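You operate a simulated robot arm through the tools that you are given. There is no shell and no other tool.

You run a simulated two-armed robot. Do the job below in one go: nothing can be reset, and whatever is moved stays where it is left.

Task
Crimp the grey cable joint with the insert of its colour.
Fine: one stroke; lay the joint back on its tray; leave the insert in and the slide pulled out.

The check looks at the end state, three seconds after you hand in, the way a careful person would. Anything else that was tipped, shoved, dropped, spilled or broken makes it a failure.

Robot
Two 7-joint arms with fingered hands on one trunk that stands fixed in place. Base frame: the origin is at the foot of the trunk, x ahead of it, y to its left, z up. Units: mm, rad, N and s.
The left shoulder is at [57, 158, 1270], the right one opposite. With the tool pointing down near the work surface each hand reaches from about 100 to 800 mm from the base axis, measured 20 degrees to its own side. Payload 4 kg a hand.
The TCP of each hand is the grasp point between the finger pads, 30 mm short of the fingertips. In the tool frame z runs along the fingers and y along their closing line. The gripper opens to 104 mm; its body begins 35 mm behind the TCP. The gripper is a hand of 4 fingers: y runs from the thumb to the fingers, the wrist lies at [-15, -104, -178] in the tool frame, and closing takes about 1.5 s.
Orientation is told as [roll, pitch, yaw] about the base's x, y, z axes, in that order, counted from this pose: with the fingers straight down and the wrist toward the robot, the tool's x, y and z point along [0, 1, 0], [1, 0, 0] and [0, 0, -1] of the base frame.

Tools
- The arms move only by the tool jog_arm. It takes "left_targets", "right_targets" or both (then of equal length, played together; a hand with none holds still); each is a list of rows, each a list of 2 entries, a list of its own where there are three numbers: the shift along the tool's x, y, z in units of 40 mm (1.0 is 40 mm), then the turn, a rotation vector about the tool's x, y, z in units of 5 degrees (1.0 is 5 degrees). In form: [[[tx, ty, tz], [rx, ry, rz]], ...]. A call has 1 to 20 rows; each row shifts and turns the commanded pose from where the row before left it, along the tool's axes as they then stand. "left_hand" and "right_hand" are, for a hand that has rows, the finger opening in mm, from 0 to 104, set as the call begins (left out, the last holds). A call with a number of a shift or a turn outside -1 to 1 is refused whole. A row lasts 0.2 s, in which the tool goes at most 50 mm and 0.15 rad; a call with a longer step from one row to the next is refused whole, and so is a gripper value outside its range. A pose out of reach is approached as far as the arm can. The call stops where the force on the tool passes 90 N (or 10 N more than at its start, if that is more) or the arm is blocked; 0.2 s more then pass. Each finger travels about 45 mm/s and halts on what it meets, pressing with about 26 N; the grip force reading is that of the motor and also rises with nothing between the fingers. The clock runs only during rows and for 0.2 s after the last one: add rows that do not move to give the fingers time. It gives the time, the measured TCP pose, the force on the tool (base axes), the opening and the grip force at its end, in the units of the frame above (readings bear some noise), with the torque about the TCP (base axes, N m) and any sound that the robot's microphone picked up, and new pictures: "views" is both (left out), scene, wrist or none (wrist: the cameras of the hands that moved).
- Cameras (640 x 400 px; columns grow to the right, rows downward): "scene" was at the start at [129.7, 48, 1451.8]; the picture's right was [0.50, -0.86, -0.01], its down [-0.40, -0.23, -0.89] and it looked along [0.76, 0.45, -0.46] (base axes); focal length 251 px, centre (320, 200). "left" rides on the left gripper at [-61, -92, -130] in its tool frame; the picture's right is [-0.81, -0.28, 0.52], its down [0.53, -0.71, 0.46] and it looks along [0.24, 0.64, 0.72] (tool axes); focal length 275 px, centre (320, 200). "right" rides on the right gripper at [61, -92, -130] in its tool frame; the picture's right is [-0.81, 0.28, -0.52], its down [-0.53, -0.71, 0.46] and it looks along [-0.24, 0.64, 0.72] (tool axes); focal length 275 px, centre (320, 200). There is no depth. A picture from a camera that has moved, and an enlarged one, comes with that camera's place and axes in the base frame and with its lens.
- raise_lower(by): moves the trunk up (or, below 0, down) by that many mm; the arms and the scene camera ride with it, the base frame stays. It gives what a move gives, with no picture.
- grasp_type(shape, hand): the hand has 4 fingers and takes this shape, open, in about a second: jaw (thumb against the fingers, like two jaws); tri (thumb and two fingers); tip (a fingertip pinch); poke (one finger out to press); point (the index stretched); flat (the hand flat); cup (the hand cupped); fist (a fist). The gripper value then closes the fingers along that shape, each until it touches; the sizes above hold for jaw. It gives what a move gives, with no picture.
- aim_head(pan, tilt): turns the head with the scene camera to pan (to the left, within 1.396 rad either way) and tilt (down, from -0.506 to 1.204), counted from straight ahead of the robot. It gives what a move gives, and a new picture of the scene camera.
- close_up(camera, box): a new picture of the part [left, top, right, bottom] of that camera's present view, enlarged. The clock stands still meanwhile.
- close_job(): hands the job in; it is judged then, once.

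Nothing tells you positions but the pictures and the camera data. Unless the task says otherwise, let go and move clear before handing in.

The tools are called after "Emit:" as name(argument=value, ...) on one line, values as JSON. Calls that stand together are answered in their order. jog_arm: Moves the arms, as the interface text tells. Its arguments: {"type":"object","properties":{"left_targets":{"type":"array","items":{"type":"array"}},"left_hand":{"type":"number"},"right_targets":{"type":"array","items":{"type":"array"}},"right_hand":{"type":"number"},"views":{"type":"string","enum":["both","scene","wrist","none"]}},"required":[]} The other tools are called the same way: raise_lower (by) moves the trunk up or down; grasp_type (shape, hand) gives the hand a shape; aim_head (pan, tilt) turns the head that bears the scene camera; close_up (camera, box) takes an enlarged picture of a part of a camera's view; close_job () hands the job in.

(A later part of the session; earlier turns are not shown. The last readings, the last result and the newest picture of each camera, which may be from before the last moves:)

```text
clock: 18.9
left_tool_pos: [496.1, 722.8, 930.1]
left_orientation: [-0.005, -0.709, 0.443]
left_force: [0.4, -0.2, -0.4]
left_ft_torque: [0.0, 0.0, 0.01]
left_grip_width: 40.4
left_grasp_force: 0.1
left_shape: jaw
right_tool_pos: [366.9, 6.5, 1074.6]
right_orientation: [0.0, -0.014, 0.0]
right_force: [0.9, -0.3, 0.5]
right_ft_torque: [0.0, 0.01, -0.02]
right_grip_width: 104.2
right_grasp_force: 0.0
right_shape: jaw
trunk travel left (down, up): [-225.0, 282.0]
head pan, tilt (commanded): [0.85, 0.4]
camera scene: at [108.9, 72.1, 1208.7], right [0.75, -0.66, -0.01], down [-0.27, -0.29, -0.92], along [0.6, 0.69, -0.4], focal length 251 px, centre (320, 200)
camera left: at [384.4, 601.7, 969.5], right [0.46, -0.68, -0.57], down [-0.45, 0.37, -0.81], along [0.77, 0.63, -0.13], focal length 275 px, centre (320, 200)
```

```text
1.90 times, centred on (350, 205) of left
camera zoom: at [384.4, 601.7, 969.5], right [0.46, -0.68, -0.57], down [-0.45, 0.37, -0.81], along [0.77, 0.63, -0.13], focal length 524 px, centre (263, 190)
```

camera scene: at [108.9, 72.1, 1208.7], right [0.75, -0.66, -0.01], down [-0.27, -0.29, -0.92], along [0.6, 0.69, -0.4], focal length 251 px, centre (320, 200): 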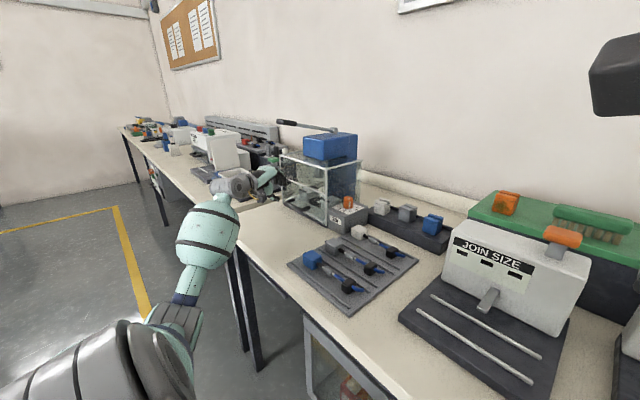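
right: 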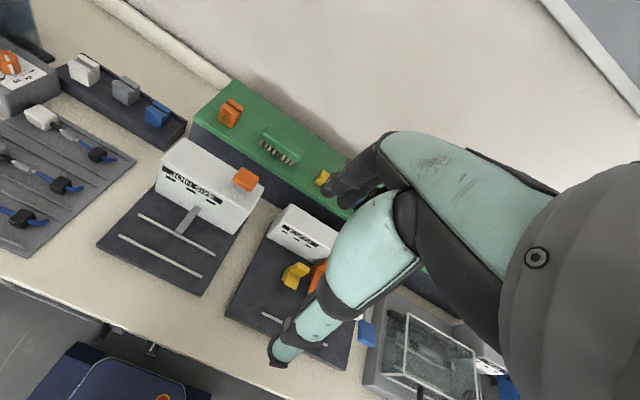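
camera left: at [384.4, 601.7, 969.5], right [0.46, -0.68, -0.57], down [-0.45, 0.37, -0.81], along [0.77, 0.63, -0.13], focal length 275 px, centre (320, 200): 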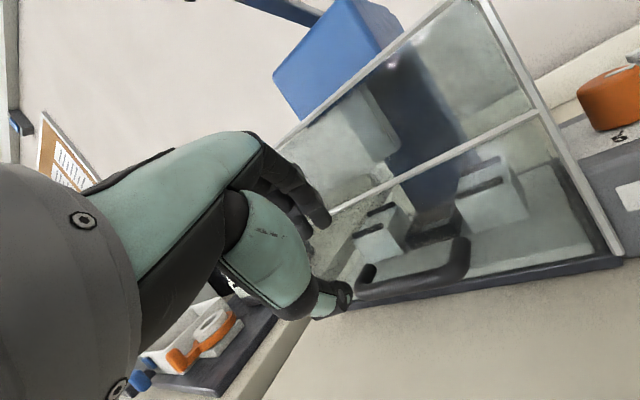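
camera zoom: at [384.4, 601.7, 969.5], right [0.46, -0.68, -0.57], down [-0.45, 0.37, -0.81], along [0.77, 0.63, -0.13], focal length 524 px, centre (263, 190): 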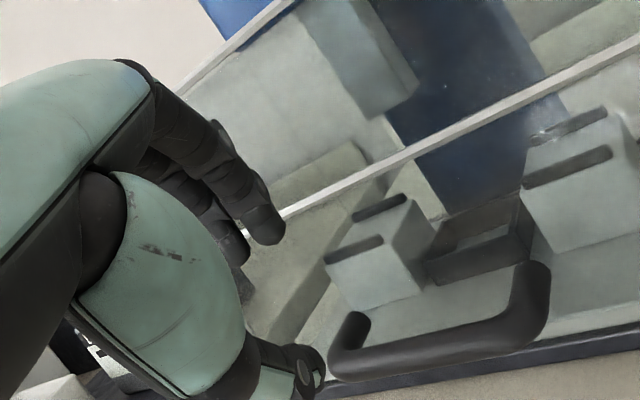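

Using the wrist camera's two positions I've corrected the scale: the bench top is near z 800, the cage front near x 587, and the handle bar near x 551, y 672–764, z 848. I'll turn the hand square to the handle and set a narrow opening.

Emit:
jog_arm(left_targets=[[[0, 0, 0], [0, -0.66, 0.77]], [[0, 0, 0], [0, -0.66, 0.77]], [[0, 0, 0], [0, -0.66, 0.77]], [[0, 0, 0], [0, -0.66, 0.77]], [[0, 0, 0], [0, -0.66, 0.77]]], left_hand=30, views="wrist")

Emit:
close_up(camera="left", box=[230, 130, 470, 340])

Emit:
close_up(camera="scene", box=[240, 150, 340, 230])

```text
clock: 20.1
left_tool_pos: [498.4, 722.3, 932.6]
left_orientation: [-0.002, -0.709, -0.003]
left_force: [0.3, 0.0, 0.1]
left_ft_torque: [-0.03, -0.01, 0.02]
left_grip_width: 30.4
left_grasp_force: 0.2
left_shape: jaw
right_tool_pos: [368.0, 6.2, 1075.6]
right_orientation: [0.002, -0.012, 0.0]
right_force: [0.0, -0.3, -0.8]
right_ft_torque: [-0.04, 0.01, 0.03]
right_grip_width: 104.1
right_grasp_force: 0.0
right_shape: jaw
trunk travel left (down, up): [-225.0, 282.0]
head pan, tilt (commanded): [0.85, 0.4]
camera left: at [343.5, 661.6, 970.9], right [0.13, -0.81, -0.57], down [-0.24, 0.53, -0.81], along [0.96, 0.24, -0.13], focal length 275 px, centre (320, 200)
```

left: 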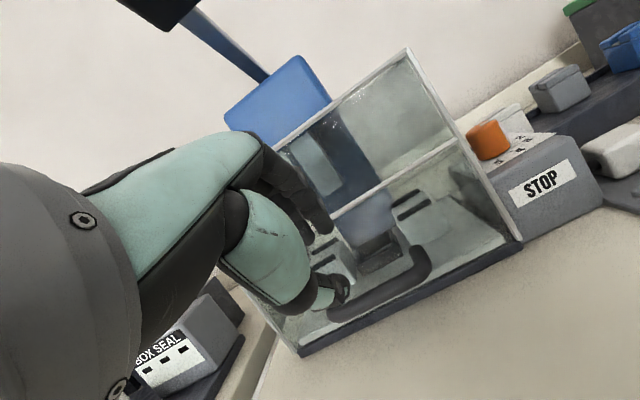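

```text
1.90 times, centred on (350, 235) of left
camera zoom: at [343.5, 661.6, 970.9], right [0.13, -0.81, -0.57], down [-0.24, 0.53, -0.81], along [0.96, 0.24, -0.13], focal length 524 px, centre (263, 133)
```

zoom: 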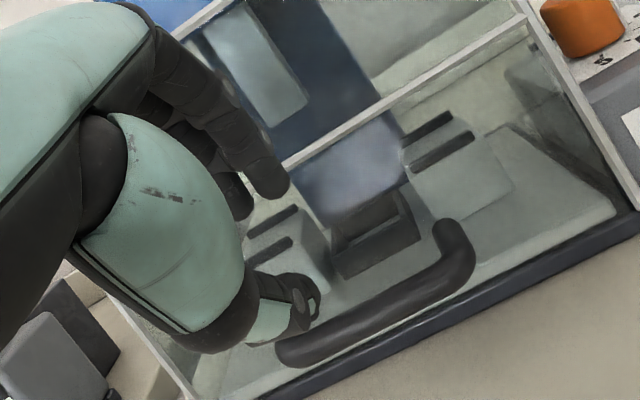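

```text
5.00 times, centred on (290, 190) of scene
camera zoom: at [108.7, 71.7, 1208.7], right [0.75, -0.66, -0.01], down [-0.27, -0.29, -0.92], along [0.6, 0.69, -0.4], focal length 1254 px, centre (470, 250)
```

zoom: 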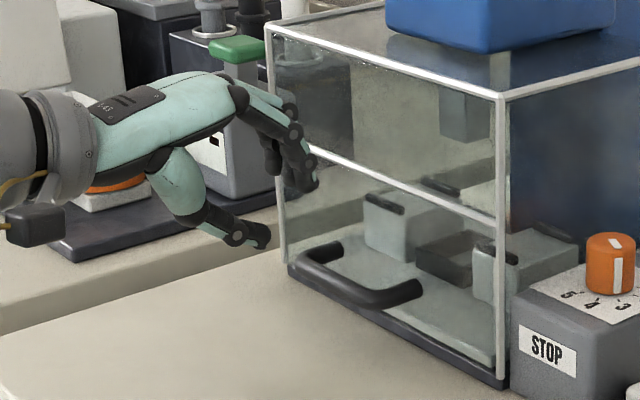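

Emit:
jog_arm(left_targets=[[[-0.03, -0.19, 0.55], [0, 0, 0]], [[-0.03, -0.19, 0.55], [0, 0, 0]], [[0, 0, 0], [0, 0, 0]]], left_hand=30, views="wrist")

Emit:
close_up(camera="left", box=[230, 130, 470, 340])

Emit:
close_up(camera="scene", box=[260, 165, 330, 225])

```text
clock: 20.9
left_tool_pos: [513.8, 718.7, 891.0]
left_orientation: [-0.005, -0.709, 0.001]
left_force: [-0.8, 0.2, -0.4]
left_ft_torque: [0.01, 0.01, 0.01]
left_grip_width: 30.3
left_grasp_force: 0.1
left_shape: jaw
right_tool_pos: [367.0, 5.8, 1074.7]
right_orientation: [0.001, -0.013, 0.001]
right_force: [0.4, -0.2, -0.8]
right_ft_torque: [-0.02, 0.0, -0.01]
right_grip_width: 104.3
right_grasp_force: 0.0
right_shape: jaw
trunk travel left (down, up): [-225.0, 282.0]
head pan, tilt (commanded): [0.85, 0.4]
camera left: at [359.1, 657.6, 929.4], right [0.13, -0.81, -0.57], down [-0.24, 0.53, -0.81], along [0.96, 0.24, -0.13], focal length 275 px, centre (320, 200)
```

left: 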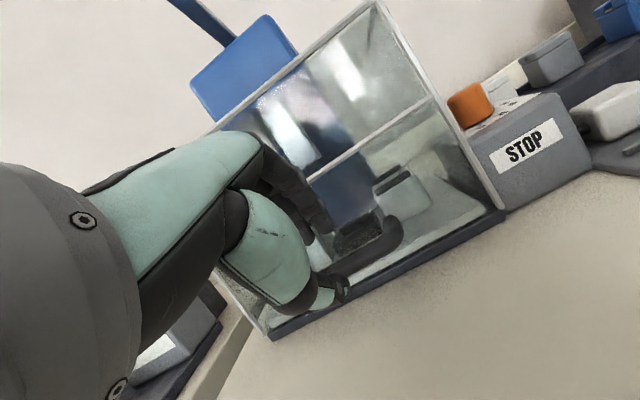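

```text
1.90 times, centred on (350, 235) of left
camera zoom: at [359.1, 657.6, 929.4], right [0.13, -0.81, -0.57], down [-0.24, 0.53, -0.81], along [0.96, 0.24, -0.13], focal length 524 px, centre (263, 133)
```

zoom: 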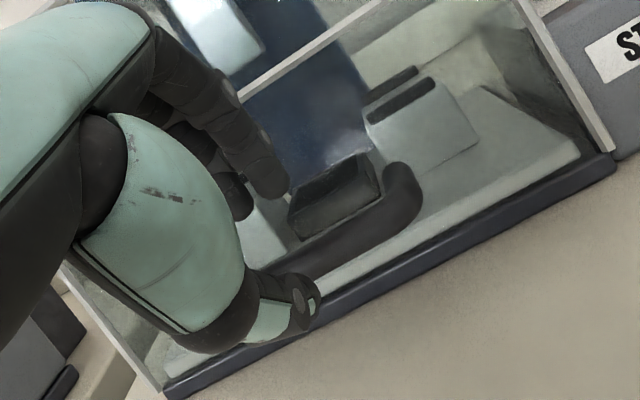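

```text
6.67 times, centred on (295, 195) of scene
camera zoom: at [108.3, 71.5, 1208.8], right [0.75, -0.66, -0.01], down [-0.27, -0.29, -0.92], along [0.6, 0.69, -0.4], focal length 1672 px, centre (487, 233)
```

zoom: 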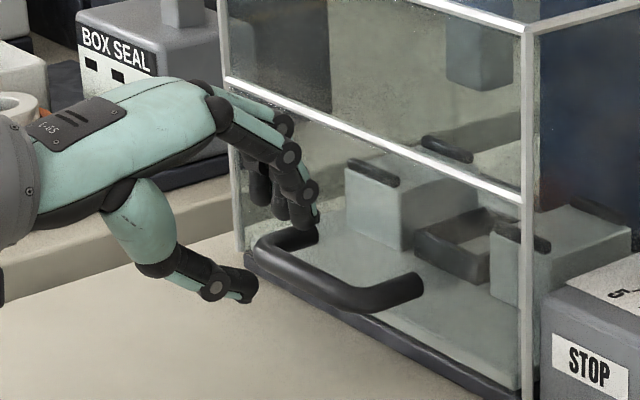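

The handle bar lies about 56 mm straight ahead of the grasp point along the fingers. I'll advance 40 mm slowly so the fingers go behind the bar and the thumb in front.

Emit:
jog_arm(left_targets=[[[0, 0, 0.25], [0, 0, 0]], [[0, 0, 0.25], [0, 0, 0]], [[0, 0, 0.25], [0, 0, 0]], [[0, 0, 0.25], [0, 0, 0]], [[0, 0, 0], [0, 0, 0]]], left_hand=30, views="wrist")

Emit:
close_up(camera="left", box=[230, 130, 470, 340])

Emit:
close_up(camera="scene", box=[260, 165, 330, 225])

```text
clock: 22.1
left_tool_pos: [541.9, 718.5, 857.5]
left_orientation: [-0.006, -0.711, 0.0]
left_force: [-0.2, 0.5, 0.3]
left_ft_torque: [-0.02, -0.02, 0.01]
left_grip_width: 30.1
left_grasp_force: 0.1
left_shape: jaw
right_tool_pos: [367.7, 5.3, 1075.1]
right_orientation: [0.0, -0.012, 0.001]
right_force: [0.3, -0.2, 0.4]
right_ft_torque: [0.01, 0.0, 0.02]
right_grip_width: 103.7
right_grasp_force: 0.0
right_shape: jaw
trunk travel left (down, up): [-225.0, 282.0]
head pan, tilt (commanded): [0.85, 0.4]
camera left: at [385.6, 657.6, 897.2], right [0.13, -0.81, -0.57], down [-0.24, 0.53, -0.81], along [0.96, 0.24, -0.13], focal length 275 px, centre (320, 200)
```

left: 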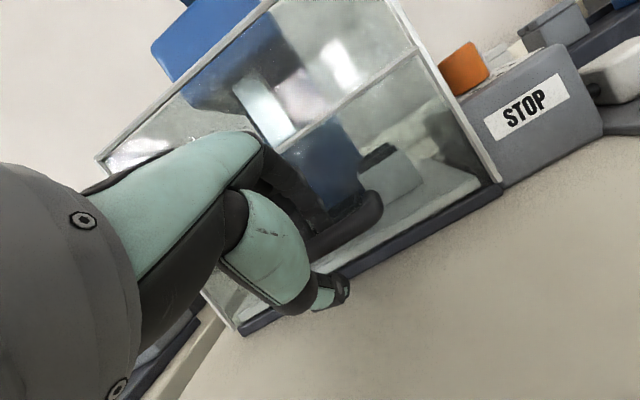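

```text
1.90 times, centred on (350, 235) of left
camera zoom: at [385.6, 657.6, 897.2], right [0.13, -0.81, -0.57], down [-0.24, 0.53, -0.81], along [0.96, 0.24, -0.13], focal length 524 px, centre (263, 133)
```

zoom: 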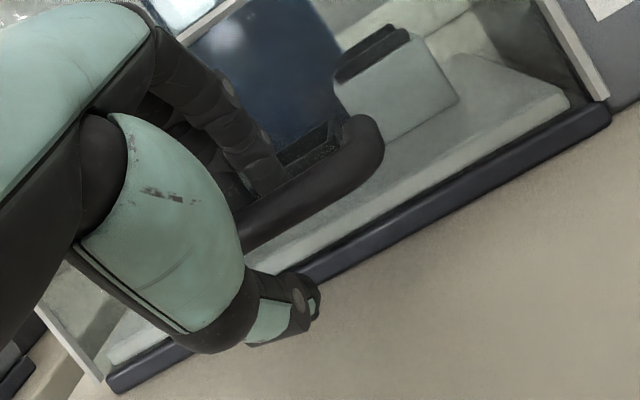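

```text
6.67 times, centred on (295, 195) of scene
camera zoom: at [108.3, 71.6, 1208.8], right [0.75, -0.66, -0.01], down [-0.27, -0.29, -0.92], along [0.6, 0.69, -0.4], focal length 1672 px, centre (487, 233)
```

zoom: 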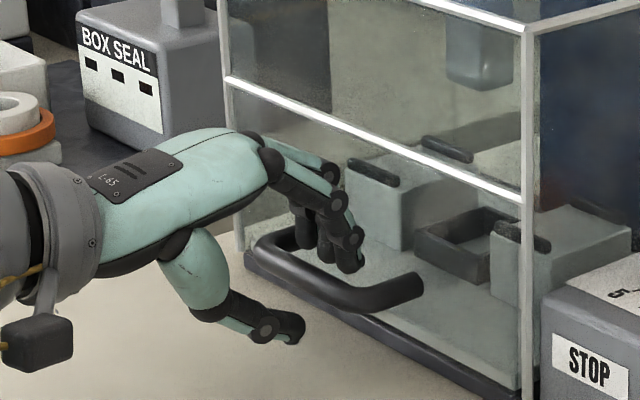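

The fingers are behind the bar and the thumb is in front. I'll go 4 mm further and close the hand on it.

Emit:
jog_arm(left_targets=[[[0, 0, 0.1], [0, 0, 0]], [[0, 0, 0], [0, 0, 0]], [[0, 0, 0], [0, 0, 0]], [[0, 0, 0], [0, 0, 0]], [[0, 0, 0], [0, 0, 0]], [[0, 0, 0], [0, 0, 0]]], left_hand=0, views="wrist")

Emit:
close_up(camera="scene", box=[260, 165, 330, 225])

```text
clock: 23.4
left_tool_pos: [544.3, 718.9, 853.5]
left_orientation: [-0.008, -0.708, 0.001]
left_force: [0.2, -0.6, -7.3]
left_ft_torque: [0.03, 0.02, -0.1]
left_grip_width: 0.0
left_grasp_force: 26.0
left_shape: jaw
right_tool_pos: [368.7, 7.8, 1074.5]
right_orientation: [-0.001, -0.013, 0.0]
right_force: [-0.2, 0.2, -0.6]
right_ft_torque: [-0.01, -0.01, 0.02]
right_grip_width: 103.9
right_grasp_force: 0.0
right_shape: jaw
trunk travel left (down, up): [-225.0, 282.0]
head pan, tilt (commanded): [0.85, 0.4]
camera left: at [389.4, 659.0, 892.7], right [0.12, -0.81, -0.57], down [-0.24, 0.53, -0.81], along [0.96, 0.24, -0.13], focal length 275 px, centre (320, 200)
```

left: 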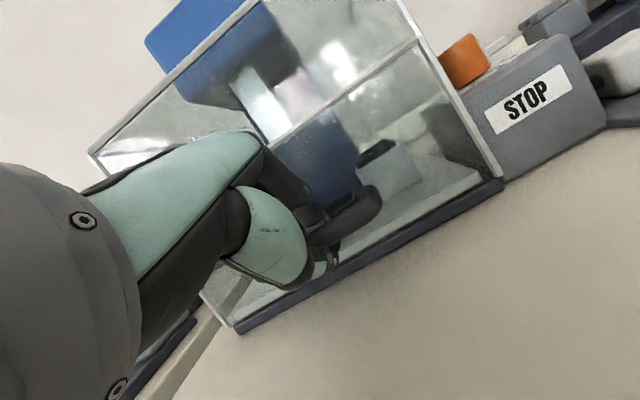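

```text
6.67 times, centred on (295, 195) of scene
camera zoom: at [109.4, 72.3, 1208.6], right [0.75, -0.66, -0.01], down [-0.27, -0.29, -0.92], along [0.6, 0.69, -0.4], focal length 1672 px, centre (487, 233)
```

zoom: 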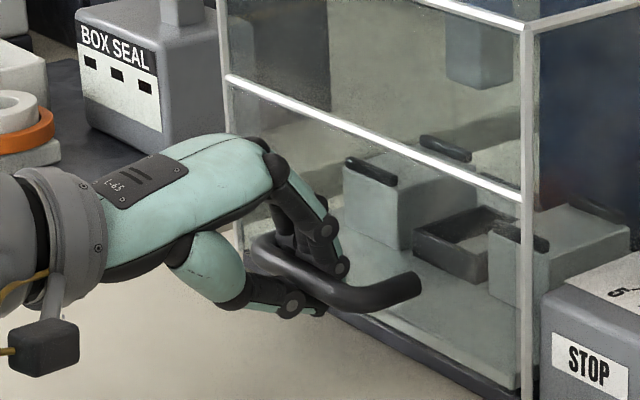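

The hand has closed around the bar. I'll pull gently toward the robot 20 mm to see what moves.

Emit:
jog_arm(left_targets=[[[0, -0.19, -0.163], [0, 0, 0]], [[0, -0.19, -0.163], [0, 0, 0]], [[0, 0, 0], [0, 0, 0]]], left_hand=0, views="wrist")

Emit:
close_up(camera="scene", box=[255, 140, 355, 225])

```text
clock: 24.2
left_tool_pos: [523.3, 719.8, 853.1]
left_orientation: [-0.007, -0.708, 0.0]
left_force: [-0.2, -0.9, -7.1]
left_ft_torque: [-0.01, 0.03, -0.08]
left_grip_width: 0.1
left_grasp_force: 25.9
left_shape: jaw
right_tool_pos: [368.3, 7.4, 1076.1]
right_orientation: [0.0, -0.01, 0.0]
right_force: [-0.1, -0.3, -1.0]
right_ft_torque: [0.01, 0.02, 0.01]
right_grip_width: 104.0
right_grasp_force: 0.1
right_shape: jaw
trunk travel left (down, up): [-225.0, 282.0]
head pan, tilt (commanded): [0.85, 0.4]
camera left: at [369.2, 658.8, 892.5], right [0.12, -0.81, -0.57], down [-0.24, 0.53, -0.81], along [0.96, 0.24, -0.13], focal length 275 px, centre (320, 200)
```

left: 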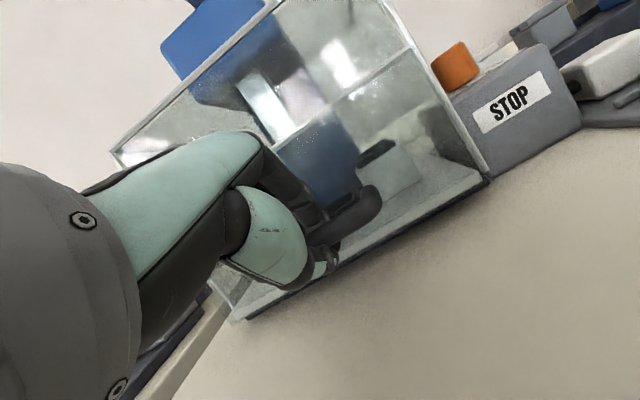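

```text
4.71 times, centred on (305, 182) of scene
camera zoom: at [109.3, 72.4, 1208.6], right [0.75, -0.66, -0.01], down [-0.27, -0.29, -0.92], along [0.6, 0.69, -0.4], focal length 1180 px, centre (391, 282)
```

zoom: 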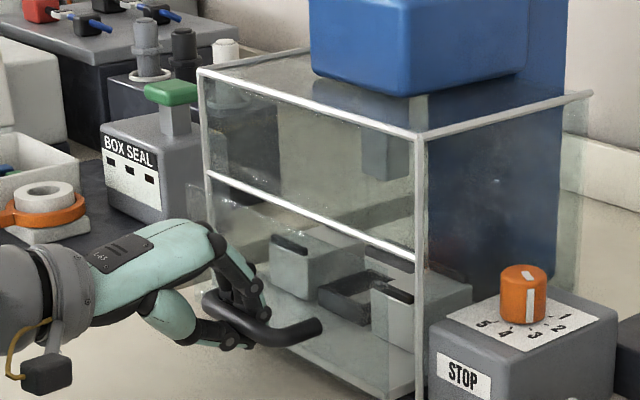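

The drawer — panel, plate and socket together — slides out freely. I'll keep pulling in steps and watch the force for the end stop.

Emit:
jog_arm(left_targets=[[[0, -0.285, -0.244], [0, 0, 0]], [[0, -0.285, -0.244], [0, 0, 0]], [[0, -0.285, -0.244], [0, 0, 0]], [[0, -0.285, -0.244], [0, 0, 0]], [[0, 0, 0], [0, 0, 0]]], left_hand=0, views="wrist")

Emit:
close_up(camera="scene", box=[245, 130, 365, 225])

```text
clock: 25.4
left_tool_pos: [463.6, 719.5, 852.3]
left_orientation: [-0.007, -0.711, 0.001]
left_force: [-1.5, 1.2, -7.5]
left_ft_torque: [0.0, 0.07, -0.09]
left_grip_width: 0.0
left_grasp_force: 25.6
left_shape: jaw
right_tool_pos: [368.0, 6.4, 1074.8]
right_orientation: [-0.002, -0.013, 0.0]
right_force: [0.0, -0.1, -0.5]
right_ft_torque: [0.0, 0.0, 0.01]
right_grip_width: 104.0
right_grasp_force: 0.0
right_shape: jaw
trunk travel left (down, up): [-225.0, 282.0]
head pan, tilt (commanded): [0.85, 0.4]
camera left: at [309.5, 658.6, 892.2], right [0.13, -0.81, -0.57], down [-0.24, 0.53, -0.81], along [0.96, 0.24, -0.13], focal length 275 px, centre (320, 200)
```

left: 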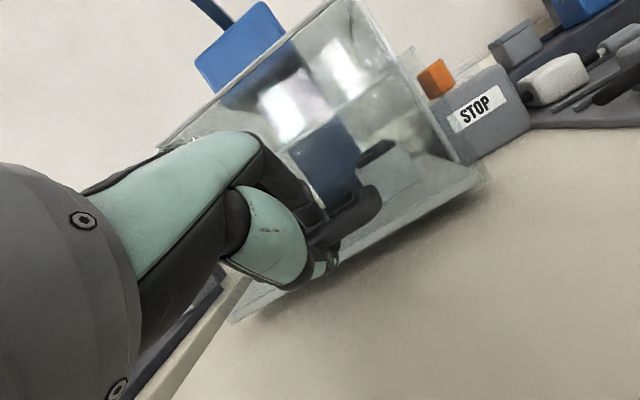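

```text
4.21 times, centred on (305, 178) of scene
camera zoom: at [109.3, 72.5, 1208.6], right [0.75, -0.66, -0.01], down [-0.27, -0.29, -0.92], along [0.6, 0.69, -0.4], focal length 1056 px, centre (383, 295)
```

zoom: 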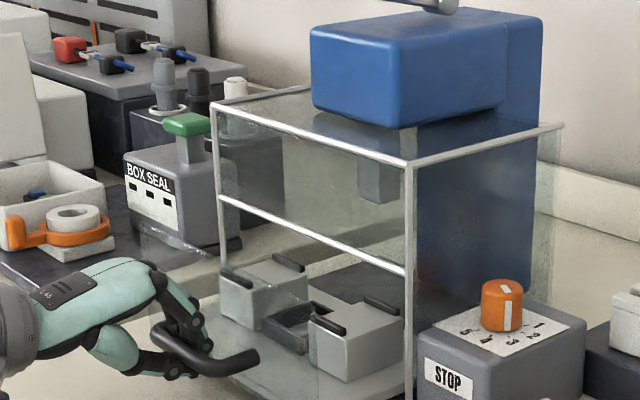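

Emit:
jog_arm(left_targets=[[[0, -0.285, -0.244], [0, 0, 0]], [[0, -0.285, -0.244], [0, 0, 0]], [[0, -0.285, -0.244], [0, 0, 0]], [[0, 0, 0], [0, 0, 0]]], left_hand=0, views="wrist")

Emit:
close_up(camera="scene", box=[225, 130, 365, 240])

```text
clock: 26.4
left_tool_pos: [420.6, 719.9, 853.7]
left_orientation: [-0.005, -0.71, 0.0]
left_force: [-1.0, -2.6, -8.1]
left_ft_torque: [-0.01, 0.08, -0.08]
left_grip_width: 0.0
left_grasp_force: 26.1
left_shape: jaw
right_tool_pos: [367.6, 6.8, 1075.0]
right_orientation: [-0.002, -0.012, -0.001]
right_force: [0.2, 1.2, -0.1]
right_ft_torque: [0.01, 0.02, 0.03]
right_grip_width: 104.0
right_grasp_force: 0.0
right_shape: jaw
trunk travel left (down, up): [-225.0, 282.0]
head pan, tilt (commanded): [0.85, 0.4]
camera left: at [266.0, 658.9, 892.1], right [0.13, -0.81, -0.57], down [-0.24, 0.53, -0.81], along [0.96, 0.24, -0.13], focal length 275 px, centre (320, 200)
```

left: 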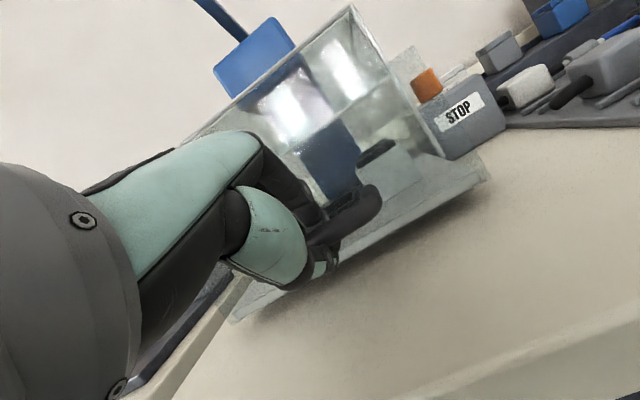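

```text
3.64 times, centred on (295, 185) of scene
camera zoom: at [109.1, 72.3, 1208.6], right [0.75, -0.66, -0.01], down [-0.27, -0.29, -0.92], along [0.6, 0.69, -0.4], focal length 912 px, centre (411, 254)
```

zoom: 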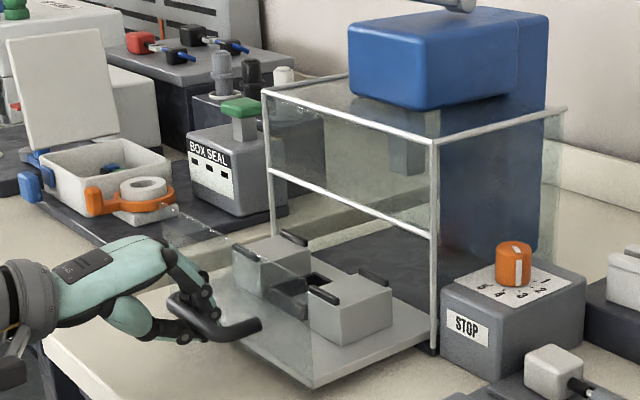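

Emit:
jog_arm(left_targets=[[[0, -0.19, -0.163], [0, 0, 0]], [[0, -0.19, -0.163], [0, 0, 0]], [[0, -0.19, -0.163], [0, 0, 0]], [[0, 0, 0], [0, 0, 0]]], left_hand=0, views="none")

Emit:
close_up(camera="scene", box=[225, 130, 365, 240])

```text
clock: 27.4
left_tool_pos: [388.8, 719.4, 852.6]
left_orientation: [-0.007, -0.71, 0.001]
left_force: [-0.5, -1.2, -9.3]
left_ft_torque: [-0.03, 0.05, -0.12]
left_grip_width: 0.0
left_grasp_force: 25.4
left_shape: jaw
right_tool_pos: [368.2, 6.7, 1073.3]
right_orientation: [-0.001, -0.012, 0.001]
right_force: [0.1, -0.2, -1.0]
right_ft_torque: [0.0, 0.02, -0.03]
right_grip_width: 104.2
right_grasp_force: 0.1
right_shape: jaw
trunk travel left (down, up): [-225.0, 282.0]
head pan, tilt (commanded): [0.85, 0.4]
```

```text
3.64 times, centred on (295, 185) of scene
camera zoom: at [109.2, 72.5, 1208.6], right [0.75, -0.66, -0.01], down [-0.27, -0.29, -0.92], along [0.6, 0.69, -0.4], focal length 912 px, centre (411, 254)
```

zoom: 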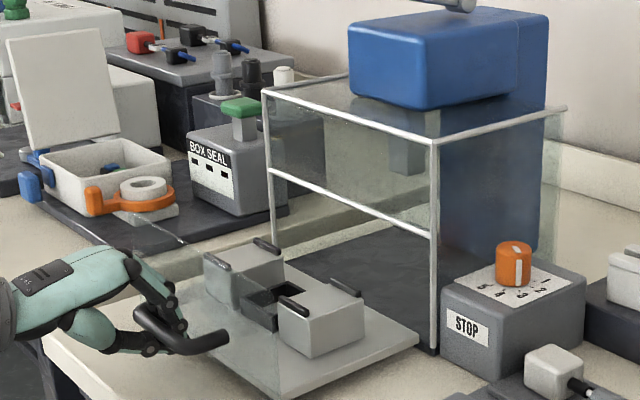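

Emit:
jog_arm(left_targets=[[[0, -0.095, -0.082], [0, 0, 0]], [[0, -0.095, -0.082], [0, 0, 0]], [[0, -0.095, -0.082], [0, 0, 0]], [[0, -0.095, -0.082], [0, 0, 0]], [[0, 0, 0], [0, 0, 0]]], left_hand=0, views="none")

Emit:
close_up(camera="scene", box=[225, 130, 365, 240])

```text
clock: 28.6
left_tool_pos: [373.6, 719.2, 850.0]
left_orientation: [-0.006, -0.707, -0.002]
left_force: [43.4, 5.1, -8.8]
left_ft_torque: [0.04, 0.01, -0.1]
left_grip_width: 0.0
left_grasp_force: 25.4
left_shape: jaw
right_tool_pos: [373.9, 7.6, 1073.4]
right_orientation: [-0.002, -0.009, 0.0]
right_force: [0.0, 0.1, -0.5]
right_ft_torque: [-0.02, 0.02, 0.04]
right_grip_width: 104.0
right_grasp_force: 0.0
right_shape: jaw
trunk travel left (down, up): [-225.0, 282.0]
head pan, tilt (commanded): [0.85, 0.4]
```

```text
3.64 times, centred on (295, 185) of scene
camera zoom: at [115.4, 73.3, 1208.0], right [0.75, -0.66, -0.01], down [-0.27, -0.29, -0.92], along [0.6, 0.69, -0.4], focal length 912 px, centre (411, 254)
```

zoom: 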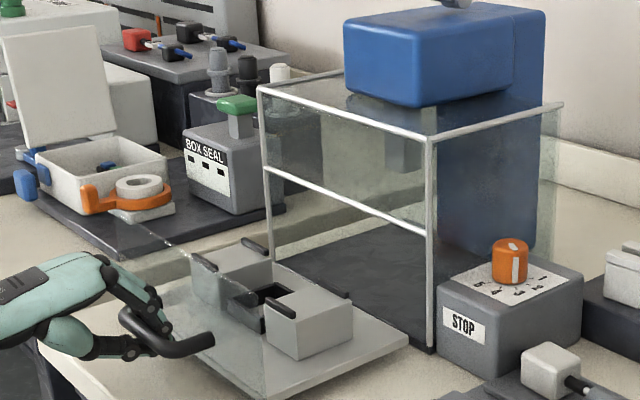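

The slide has hit its outer stop (43 N at about 165 mm of travel). I'll ease off, open the hand and back away from the handle.

Emit:
jog_arm(left_targets=[[[0, 0.13, 0.11], [0, 0, 0]], [[0, 0, 0], [0, 0, 0]], [[0, 0, 0], [0, 0, 0]]], left_hand=30, views="none")

Emit:
jog_arm(left_targets=[[[0, 0, 0], [0, 0, 0]], [[0, 0, -0.25], [0, 0, 0]], [[0, 0, -0.25], [0, 0, 0]], [[0, 0, -0.5], [0, 0, 0]], [[0, 0, -1], [0, 0, 0]], [[0, 0, -1], [0, 0, 0]]], left_hand=30, views="both")

Emit:
close_up(camera="scene", box=[225, 130, 365, 240])

```text
clock: 29.4
left_tool_pos: [374.2, 719.7, 855.4]
left_orientation: [-0.006, -0.712, -0.001]
left_force: [0.1, -1.1, -0.7]
left_ft_torque: [0.02, 0.0, 0.04]
left_grip_width: 29.6
left_grasp_force: 0.0
left_shape: jaw
right_tool_pos: [366.8, 6.3, 1076.0]
right_orientation: [0.001, -0.011, 0.001]
right_force: [-0.7, 0.4, 0.3]
right_ft_torque: [-0.01, 0.0, 0.0]
right_grip_width: 103.8
right_grasp_force: 0.1
right_shape: jaw
trunk travel left (down, up): [-225.0, 282.0]
head pan, tilt (commanded): [0.85, 0.4]
```

```text
clock: 30.9
left_tool_pos: [296.8, 718.8, 946.7]
left_orientation: [-0.006, -0.709, -0.001]
left_force: [-0.1, 1.2, 0.0]
left_ft_torque: [0.01, 0.01, 0.03]
left_grip_width: 29.7
left_grasp_force: 0.1
left_shape: jaw
right_tool_pos: [367.0, 6.5, 1075.1]
right_orientation: [-0.001, -0.013, 0.001]
right_force: [0.8, 0.3, -0.5]
right_ft_torque: [0.0, 0.01, -0.05]
right_grip_width: 104.1
right_grasp_force: 0.1
right_shape: jaw
trunk travel left (down, up): [-225.0, 282.0]
head pan, tilt (commanded): [0.85, 0.4]
camera scene: at [108.0, 71.5, 1208.8], right [0.75, -0.66, -0.01], down [-0.27, -0.29, -0.92], along [0.6, 0.69, -0.4], focal length 251 px, centre (320, 200)
camera left: at [141.9, 658.1, 985.7], right [0.13, -0.81, -0.57], down [-0.24, 0.53, -0.81], along [0.96, 0.24, -0.13], focal length 275 px, centre (320, 200)
```

scene: 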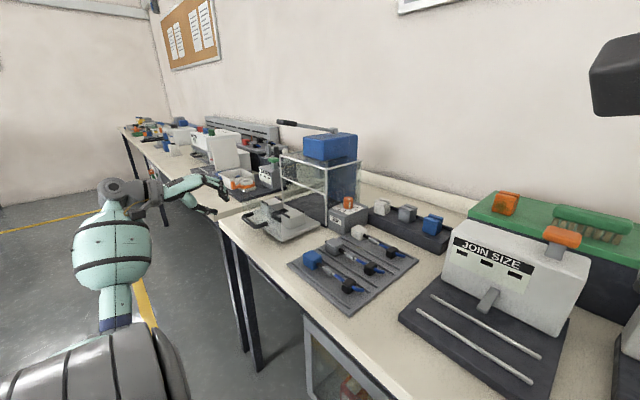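
left: 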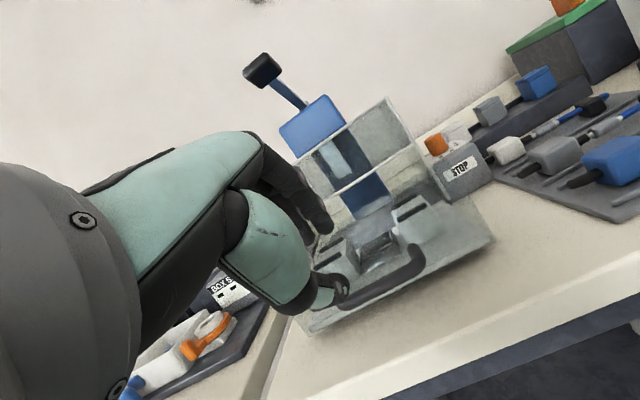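

```text
3.64 times, centred on (295, 185) of scene
camera zoom: at [108.0, 71.5, 1208.8], right [0.75, -0.66, -0.01], down [-0.27, -0.29, -0.92], along [0.6, 0.69, -0.4], focal length 912 px, centre (411, 254)
```

zoom: 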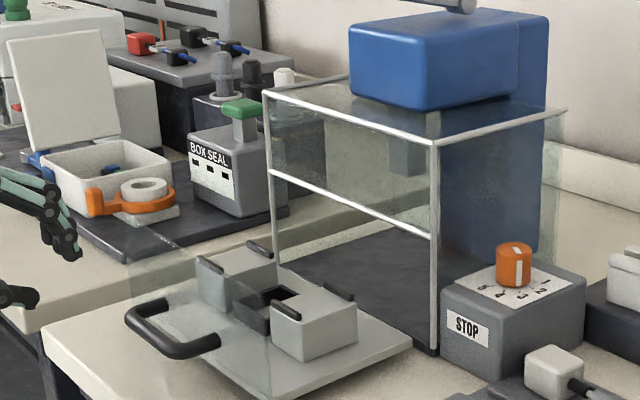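

Emit:
close_up(camera="scene", box=[240, 180, 330, 245])

Emit:
close_up(camera="left", box=[280, 80, 520, 340])

Emit:
close_up(camera="left", box=[460, 60, 640, 200])

```text
6.15 times, centred on (285, 212) of scene
camera zoom: at [108.0, 71.5, 1208.8], right [0.75, -0.66, -0.01], down [-0.27, -0.29, -0.92], along [0.6, 0.69, -0.4], focal length 1543 px, centre (535, 123)
```

zoom: 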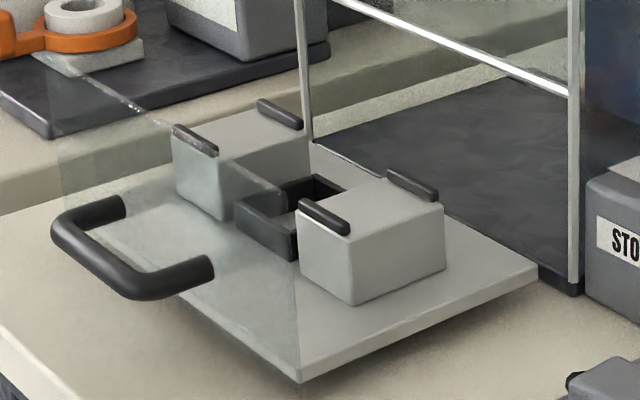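

```text
1.54 times, centred on (400, 210) of left
camera zoom: at [141.9, 658.1, 985.7], right [0.13, -0.81, -0.57], down [-0.24, 0.53, -0.81], along [0.96, 0.24, -0.13], focal length 424 px, centre (197, 185)
```

zoom: 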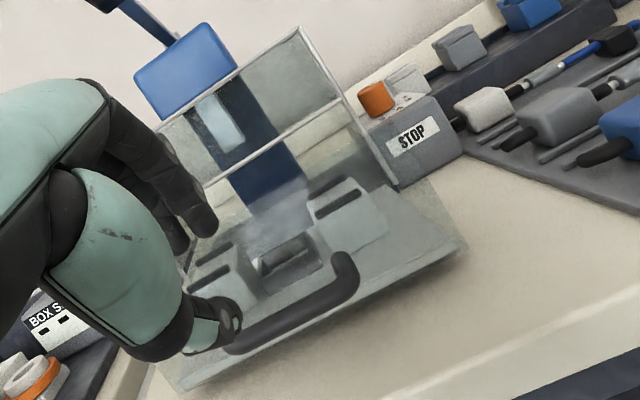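

```text
2.86 times, centred on (550, 130) of left
camera zoom: at [141.9, 658.1, 985.7], right [0.13, -0.81, -0.57], down [-0.24, 0.53, -0.81], along [0.96, 0.24, -0.13], focal length 786 px, centre (-337, 400)
```

zoom: 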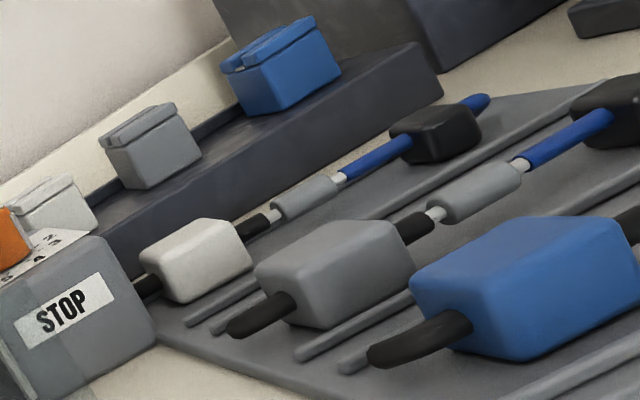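

The slide is fully out: nest centre at about (504, 713), rest blocks at y≈650 and y≈776, socket rim near z≈831, with a low glass panel at x≈420. Next I raise the trunk a bit, turn the hand straight down, and go over to the grey insert near (766, 411, 874).

Emit:
raise_lower(by=70)

Emit:
jog_arm(left_targets=[[[-0.6, 0.2, -0.1], [1, 0, 0]], [[-0.6, 0.2, -0.1], [1, 0, 0]], [[-0.6, 0.2, -0.1], [1, 0, 0]], [[-0.6, 0.2, -0.1], [1, 0, 0]], [[-0.6, 0.2, -0.1], [1, 0, 0]], [[-0.6, 0.2, -0.1], [1, 0, 0]], [[-0.6, 0.2, -0.1], [1, 0, 0]], [[-0.6, 0.2, -0.1], [1, 0, 0]], [[0, 0, 0], [0.12, 0, 0]]], left_hand=70, views="both")

```text
clock: 31.9
left_tool_pos: [297.2, 718.7, 1014.8]
left_orientation: [-0.005, -0.711, -0.002]
left_force: [-0.2, 0.0, -0.8]
left_ft_torque: [0.02, 0.01, -0.02]
left_grip_width: 29.6
left_grasp_force: 0.1
left_shape: jaw
right_tool_pos: [367.8, 6.3, 1144.1]
right_orientation: [-0.001, -0.013, 0.0]
right_force: [0.1, -0.4, 0.7]
right_ft_torque: [-0.01, -0.02, 0.0]
right_grip_width: 103.9
right_grasp_force: 0.1
right_shape: jaw
trunk travel left (down, up): [-295.0, 212.0]
head pan, tilt (commanded): [0.85, 0.4]
```

```text
clock: 33.9
left_tool_pos: [341.9, 528.0, 1069.9]
left_orientation: [-0.006, -0.001, 0.0]
left_force: [1.1, 0.0, -0.7]
left_ft_torque: [-0.01, 0.02, -0.02]
left_grip_width: 69.4
left_grasp_force: 0.1
left_shape: jaw
right_tool_pos: [367.5, 6.8, 1143.6]
right_orientation: [-0.001, -0.013, 0.0]
right_force: [-0.6, 0.1, 0.0]
right_ft_torque: [-0.03, 0.03, 0.0]
right_grip_width: 104.0
right_grasp_force: 0.0
right_shape: jaw
trunk travel left (down, up): [-295.0, 212.0]
head pan, tilt (commanded): [0.85, 0.4]
camera scene: at [109.1, 72.1, 1277.9], right [0.75, -0.66, -0.01], down [-0.27, -0.29, -0.92], along [0.6, 0.69, -0.4], focal length 251 px, centre (320, 200)
camera left: at [250.3, 466.6, 1200.0], right [-0.28, -0.81, -0.51], down [-0.71, 0.53, -0.46], along [0.65, 0.24, -0.73], focal length 275 px, centre (320, 200)
```

scene: 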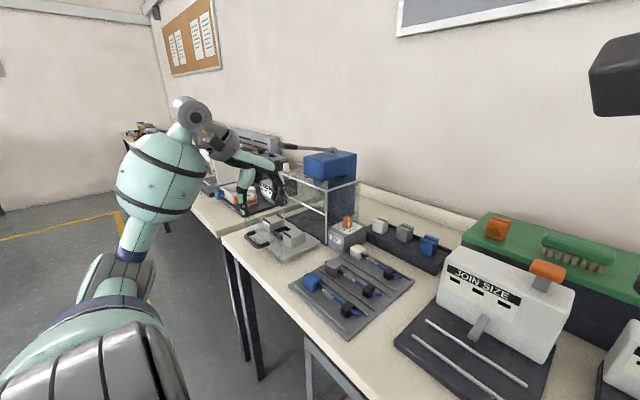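
left: 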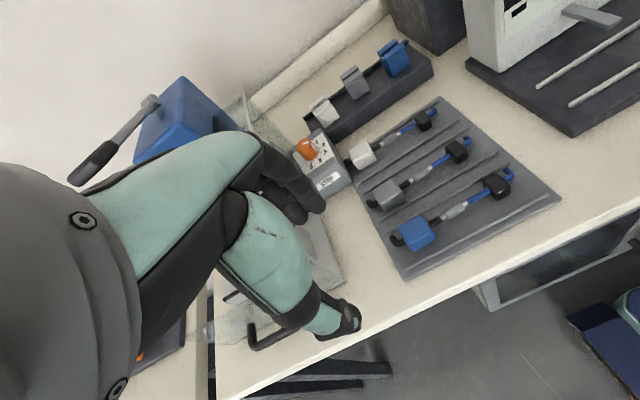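

Emit:
jog_arm(left_targets=[[[-0.29, 0.93, 0.1], [0, 0, 0]], [[-0.29, 0.93, 0.1], [0, 0, 0]], [[-0.29, 0.93, 0.1], [0, 0, 0]], [[-0.29, 0.93, 0.1], [0, 0, 0]], [[-0.29, 0.93, 0.1], [0, 0, 0]], [[-0.29, 0.93, 0.1], [0, 0, 0]], [[-0.29, 0.93, 0.1], [0, 0, 0]], [[-0.29, 0.93, 0.1], [0, 0, 0]], [[-0.29, 0.93, 0.1], [0, 0, 0]], [[-0.29, 0.93, 0.1], [0, 0, 0]], [[0, 0, 0], [0, 0, 0]]], left_hand=70, views="both")

Emit:
close_up(camera="left", box=[220, 60, 540, 260])

Emit:
close_up(camera="scene", box=[350, 140, 470, 280])

```text
clock: 36.3
left_tool_pos: [714.3, 410.0, 1031.9]
left_orientation: [-0.007, -0.002, -0.006]
left_force: [0.3, 0.0, -0.3]
left_ft_torque: [0.01, 0.0, -0.01]
left_grip_width: 69.7
left_grasp_force: 0.0
left_shape: jaw
right_tool_pos: [366.7, 5.6, 1144.9]
right_orientation: [0.001, -0.013, 0.001]
right_force: [0.0, -0.4, -0.5]
right_ft_torque: [-0.04, -0.04, 0.04]
right_grip_width: 104.1
right_grasp_force: 0.1
right_shape: jaw
trunk travel left (down, up): [-295.0, 212.0]
head pan, tilt (commanded): [0.85, 0.4]
camera scene: at [108.8, 72.1, 1278.0], right [0.75, -0.66, -0.01], down [-0.27, -0.29, -0.92], along [0.6, 0.69, -0.4], focal length 251 px, centre (320, 200)
camera left: at [622.5, 350.0, 1163.5], right [-0.28, -0.81, -0.51], down [-0.71, 0.53, -0.46], along [0.65, 0.24, -0.72], focal length 275 px, centre (320, 200)
```

scene: 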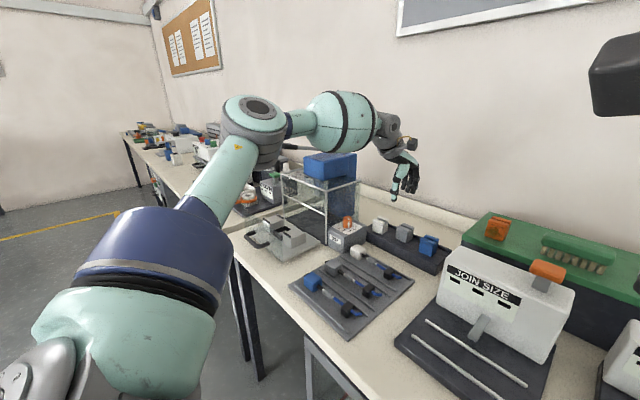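
left: 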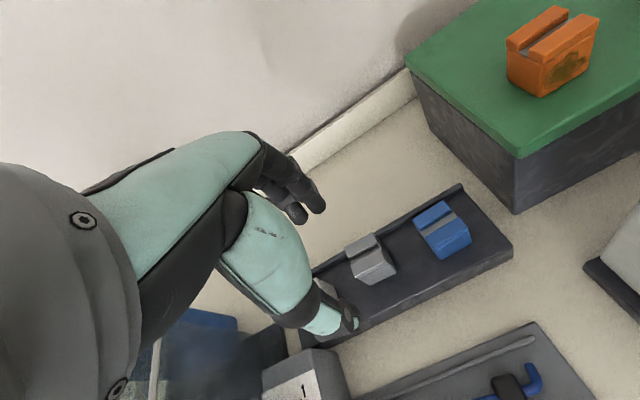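

```text
2.00 times, centred on (380, 160) of left
camera zoom: at [622.5, 350.0, 1163.5], right [-0.28, -0.81, -0.51], down [-0.71, 0.53, -0.46], along [0.65, 0.24, -0.72], focal length 551 px, centre (200, 280)
```

zoom: 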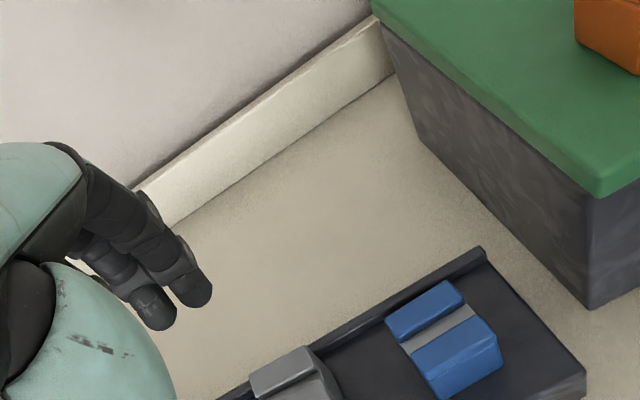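

```text
2.86 times, centred on (410, 210) of scene
camera zoom: at [108.8, 72.1, 1278.0], right [0.75, -0.66, -0.01], down [-0.27, -0.29, -0.92], along [0.6, 0.69, -0.4], focal length 716 px, centre (63, 171)
```

zoom: 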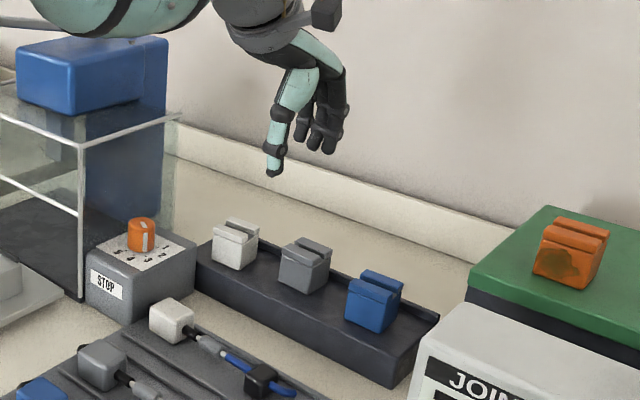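

Emit:
close_up(camera="left", box=[310, 190, 490, 310])

Emit:
close_up(camera="scene", box=[395, 215, 425, 245])

```text
3.33 times, centred on (400, 250) of left
camera zoom: at [622.5, 350.0, 1163.5], right [-0.28, -0.81, -0.51], down [-0.71, 0.53, -0.46], along [0.65, 0.24, -0.72], focal length 918 px, centre (53, 33)
```

zoom: 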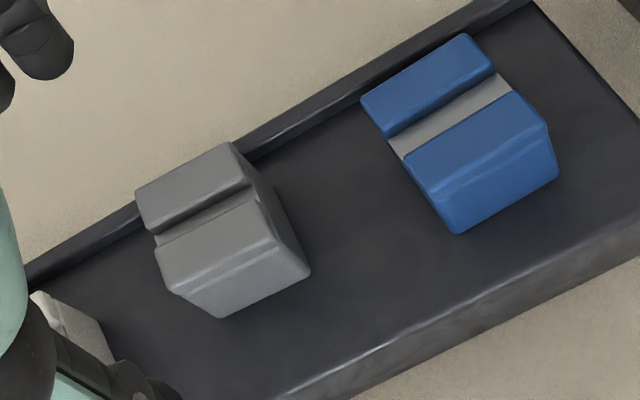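

```text
13.33 times, centred on (410, 230) of scene
camera zoom: at [108.8, 72.1, 1278.0], right [0.75, -0.66, -0.01], down [-0.27, -0.29, -0.92], along [0.6, 0.69, -0.4], focal length 3343 px, centre (-880, -200)
```

zoom: 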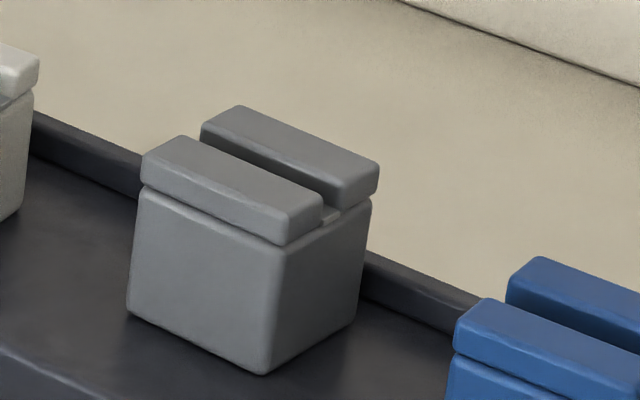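

The grey insert's top centre measures about (771, 419, 872), roughly a 40 mm cube with its groove along y. I'll move directly over it and check alignment.

Emit:
jog_arm(left_targets=[[[0.075, 0.475, 0.85], [0, 0, 0]], [[0.075, 0.475, 0.85], [0, 0, 0]], [[0.075, 0.475, 0.85], [0, 0, 0]], [[0, 0, 0], [0, 0, 0]]], left_hand=70, views="wrist")

Emit:
close_up(camera="left", box=[240, 150, 440, 330])

Emit:
close_up(camera="scene", box=[370, 180, 450, 260])

```text
clock: 37.3
left_tool_pos: [739.4, 416.9, 936.1]
left_orientation: [-0.005, -0.003, -0.004]
left_force: [0.0, 0.3, 0.1]
left_ft_torque: [0.0, 0.03, -0.03]
left_grip_width: 69.8
left_grasp_force: 0.1
left_shape: jaw
left hand out of reach, approached as far as the arm can: row 2, 3
right_tool_pos: [368.8, 6.1, 1144.8]
right_orientation: [0.0, -0.013, 0.001]
right_force: [-0.6, 0.2, 0.2]
right_ft_torque: [0.02, 0.04, -0.01]
right_grip_width: 104.1
right_grasp_force: 0.0
right_shape: jaw
trunk travel left (down, up): [-295.0, 212.0]
head pan, tilt (commanded): [0.85, 0.4]
camera left: at [648.0, 356.7, 1066.9], right [-0.28, -0.81, -0.51], down [-0.71, 0.53, -0.46], along [0.65, 0.24, -0.72], focal length 275 px, centre (320, 200)
```

left: 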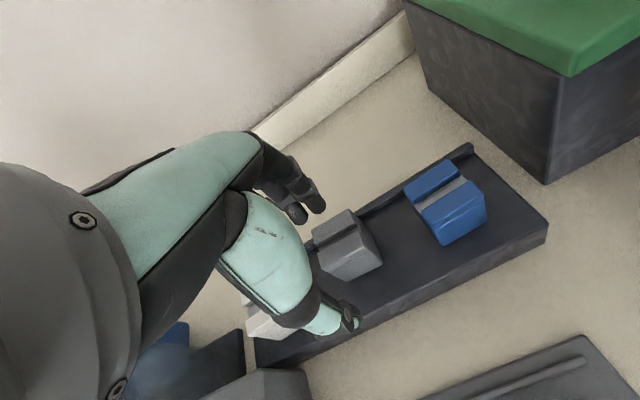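

```text
2.22 times, centred on (340, 240) of left
camera zoom: at [648.0, 356.7, 1066.9], right [-0.28, -0.81, -0.51], down [-0.71, 0.53, -0.46], along [0.65, 0.24, -0.72], focal length 612 px, centre (276, 111)
```

zoom: 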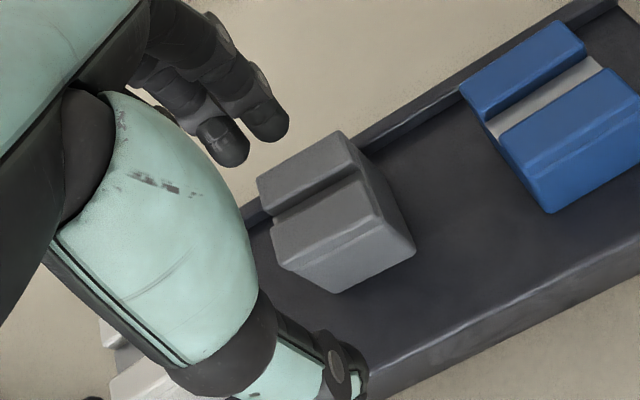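

```text
5.00 times, centred on (410, 220) of scene
camera zoom: at [110.7, 71.4, 1277.9], right [0.75, -0.66, -0.01], down [-0.27, -0.29, -0.92], along [0.6, 0.69, -0.4], focal length 1254 px, centre (-130, 100)
```

zoom: 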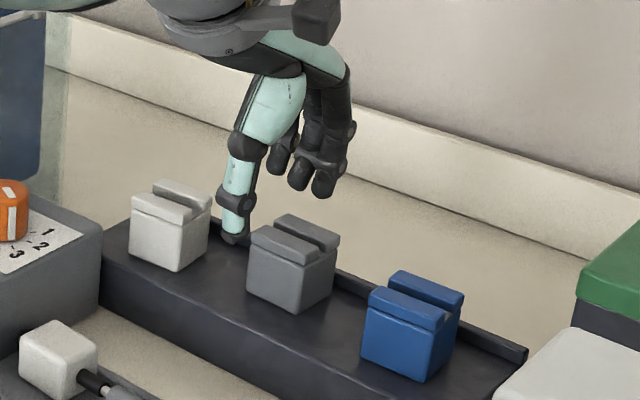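

The arm's reach ended 32 mm short with the fingers straight down (limit about 628 mm shoulder to wrist). I'll lift a little and lean the hand 25° to the left with a slight 4° forward pitch, which brings the wrist closer while keeping the jaws square to the insert.

Emit:
jog_arm(left_targets=[[[0, -0.5, -0.8], [0, 0, 0]], [[0, 0, 0], [0, 1, 0]], [[0, 0, 0], [0, 1, 0]], [[0, 0, 0], [0, 1, 0]], [[0, 0, 0], [0, 1, 0]], [[0, 0, 0], [0, 1, 0]], [[0, 0, 0], [-0.72, 0, -0.34]], [[0, 0, 0], [0, 0, 0]]], left_hand=76, views="none")

Emit:
raise_lower(by=-30)

Emit:
close_up(camera="left", box=[240, 150, 440, 330])

Emit:
close_up(camera="scene", box=[370, 180, 450, 260])

```text
clock: 39.1
left_tool_pos: [721.6, 414.4, 968.6]
left_orientation: [0.431, -0.071, -0.002]
left_force: [-0.2, 0.1, 0.1]
left_ft_torque: [-0.03, 0.0, 0.02]
left_grip_width: 75.7
left_grasp_force: 0.0
left_shape: jaw
right_tool_pos: [368.2, 5.7, 1143.9]
right_orientation: [-0.001, -0.015, -0.001]
right_force: [0.3, 0.2, -0.7]
right_ft_torque: [-0.01, 0.01, -0.03]
right_grip_width: 103.8
right_grasp_force: 0.0
right_shape: jaw
trunk travel left (down, up): [-295.0, 212.0]
head pan, tilt (commanded): [0.85, 0.4]
```

```text
clock: 39.9
left_tool_pos: [721.4, 415.7, 939.1]
left_orientation: [0.43, -0.074, -0.005]
left_force: [-0.2, 0.1, 0.5]
left_ft_torque: [0.0, 0.01, 0.02]
left_grip_width: 75.5
left_grasp_force: 0.1
left_shape: jaw
right_tool_pos: [366.9, 6.7, 1115.3]
right_orientation: [0.0, -0.015, 0.001]
right_force: [0.1, 1.2, 0.6]
right_ft_torque: [0.01, -0.03, 0.01]
right_grip_width: 104.3
right_grasp_force: 0.1
right_shape: jaw
trunk travel left (down, up): [-265.0, 242.0]
head pan, tilt (commanded): [0.85, 0.4]
```

```text
2.22 times, centred on (340, 240) of left
camera zoom: at [623.4, 305.1, 1024.7], right [-0.22, -0.52, -0.83], down [-0.7, 0.68, -0.24], along [0.69, 0.52, -0.51], focal length 612 px, centre (276, 111)
```

zoom: 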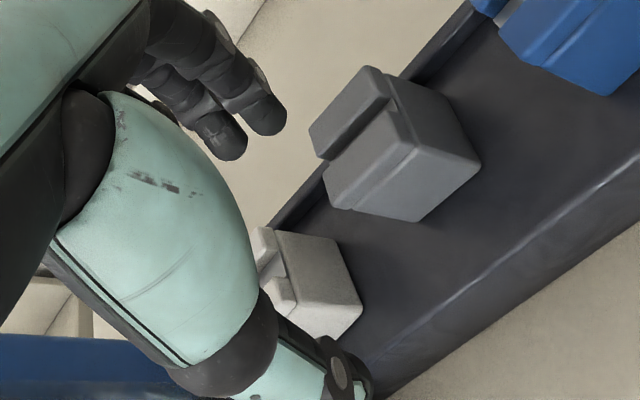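

```text
5.00 times, centred on (410, 220) of scene
camera zoom: at [109.0, 71.5, 1248.3], right [0.75, -0.66, -0.01], down [-0.27, -0.29, -0.92], along [0.6, 0.69, -0.4], focal length 1254 px, centre (-130, 100)
```

zoom: 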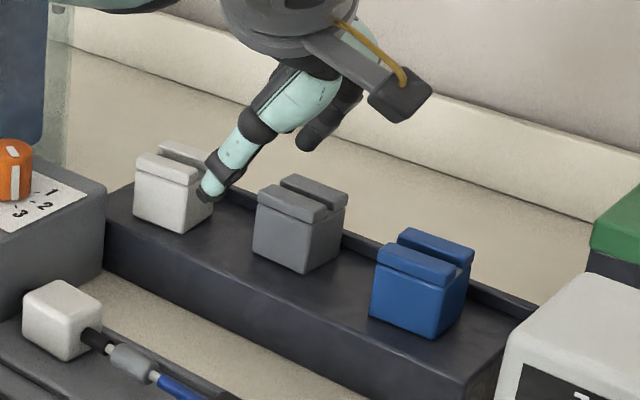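

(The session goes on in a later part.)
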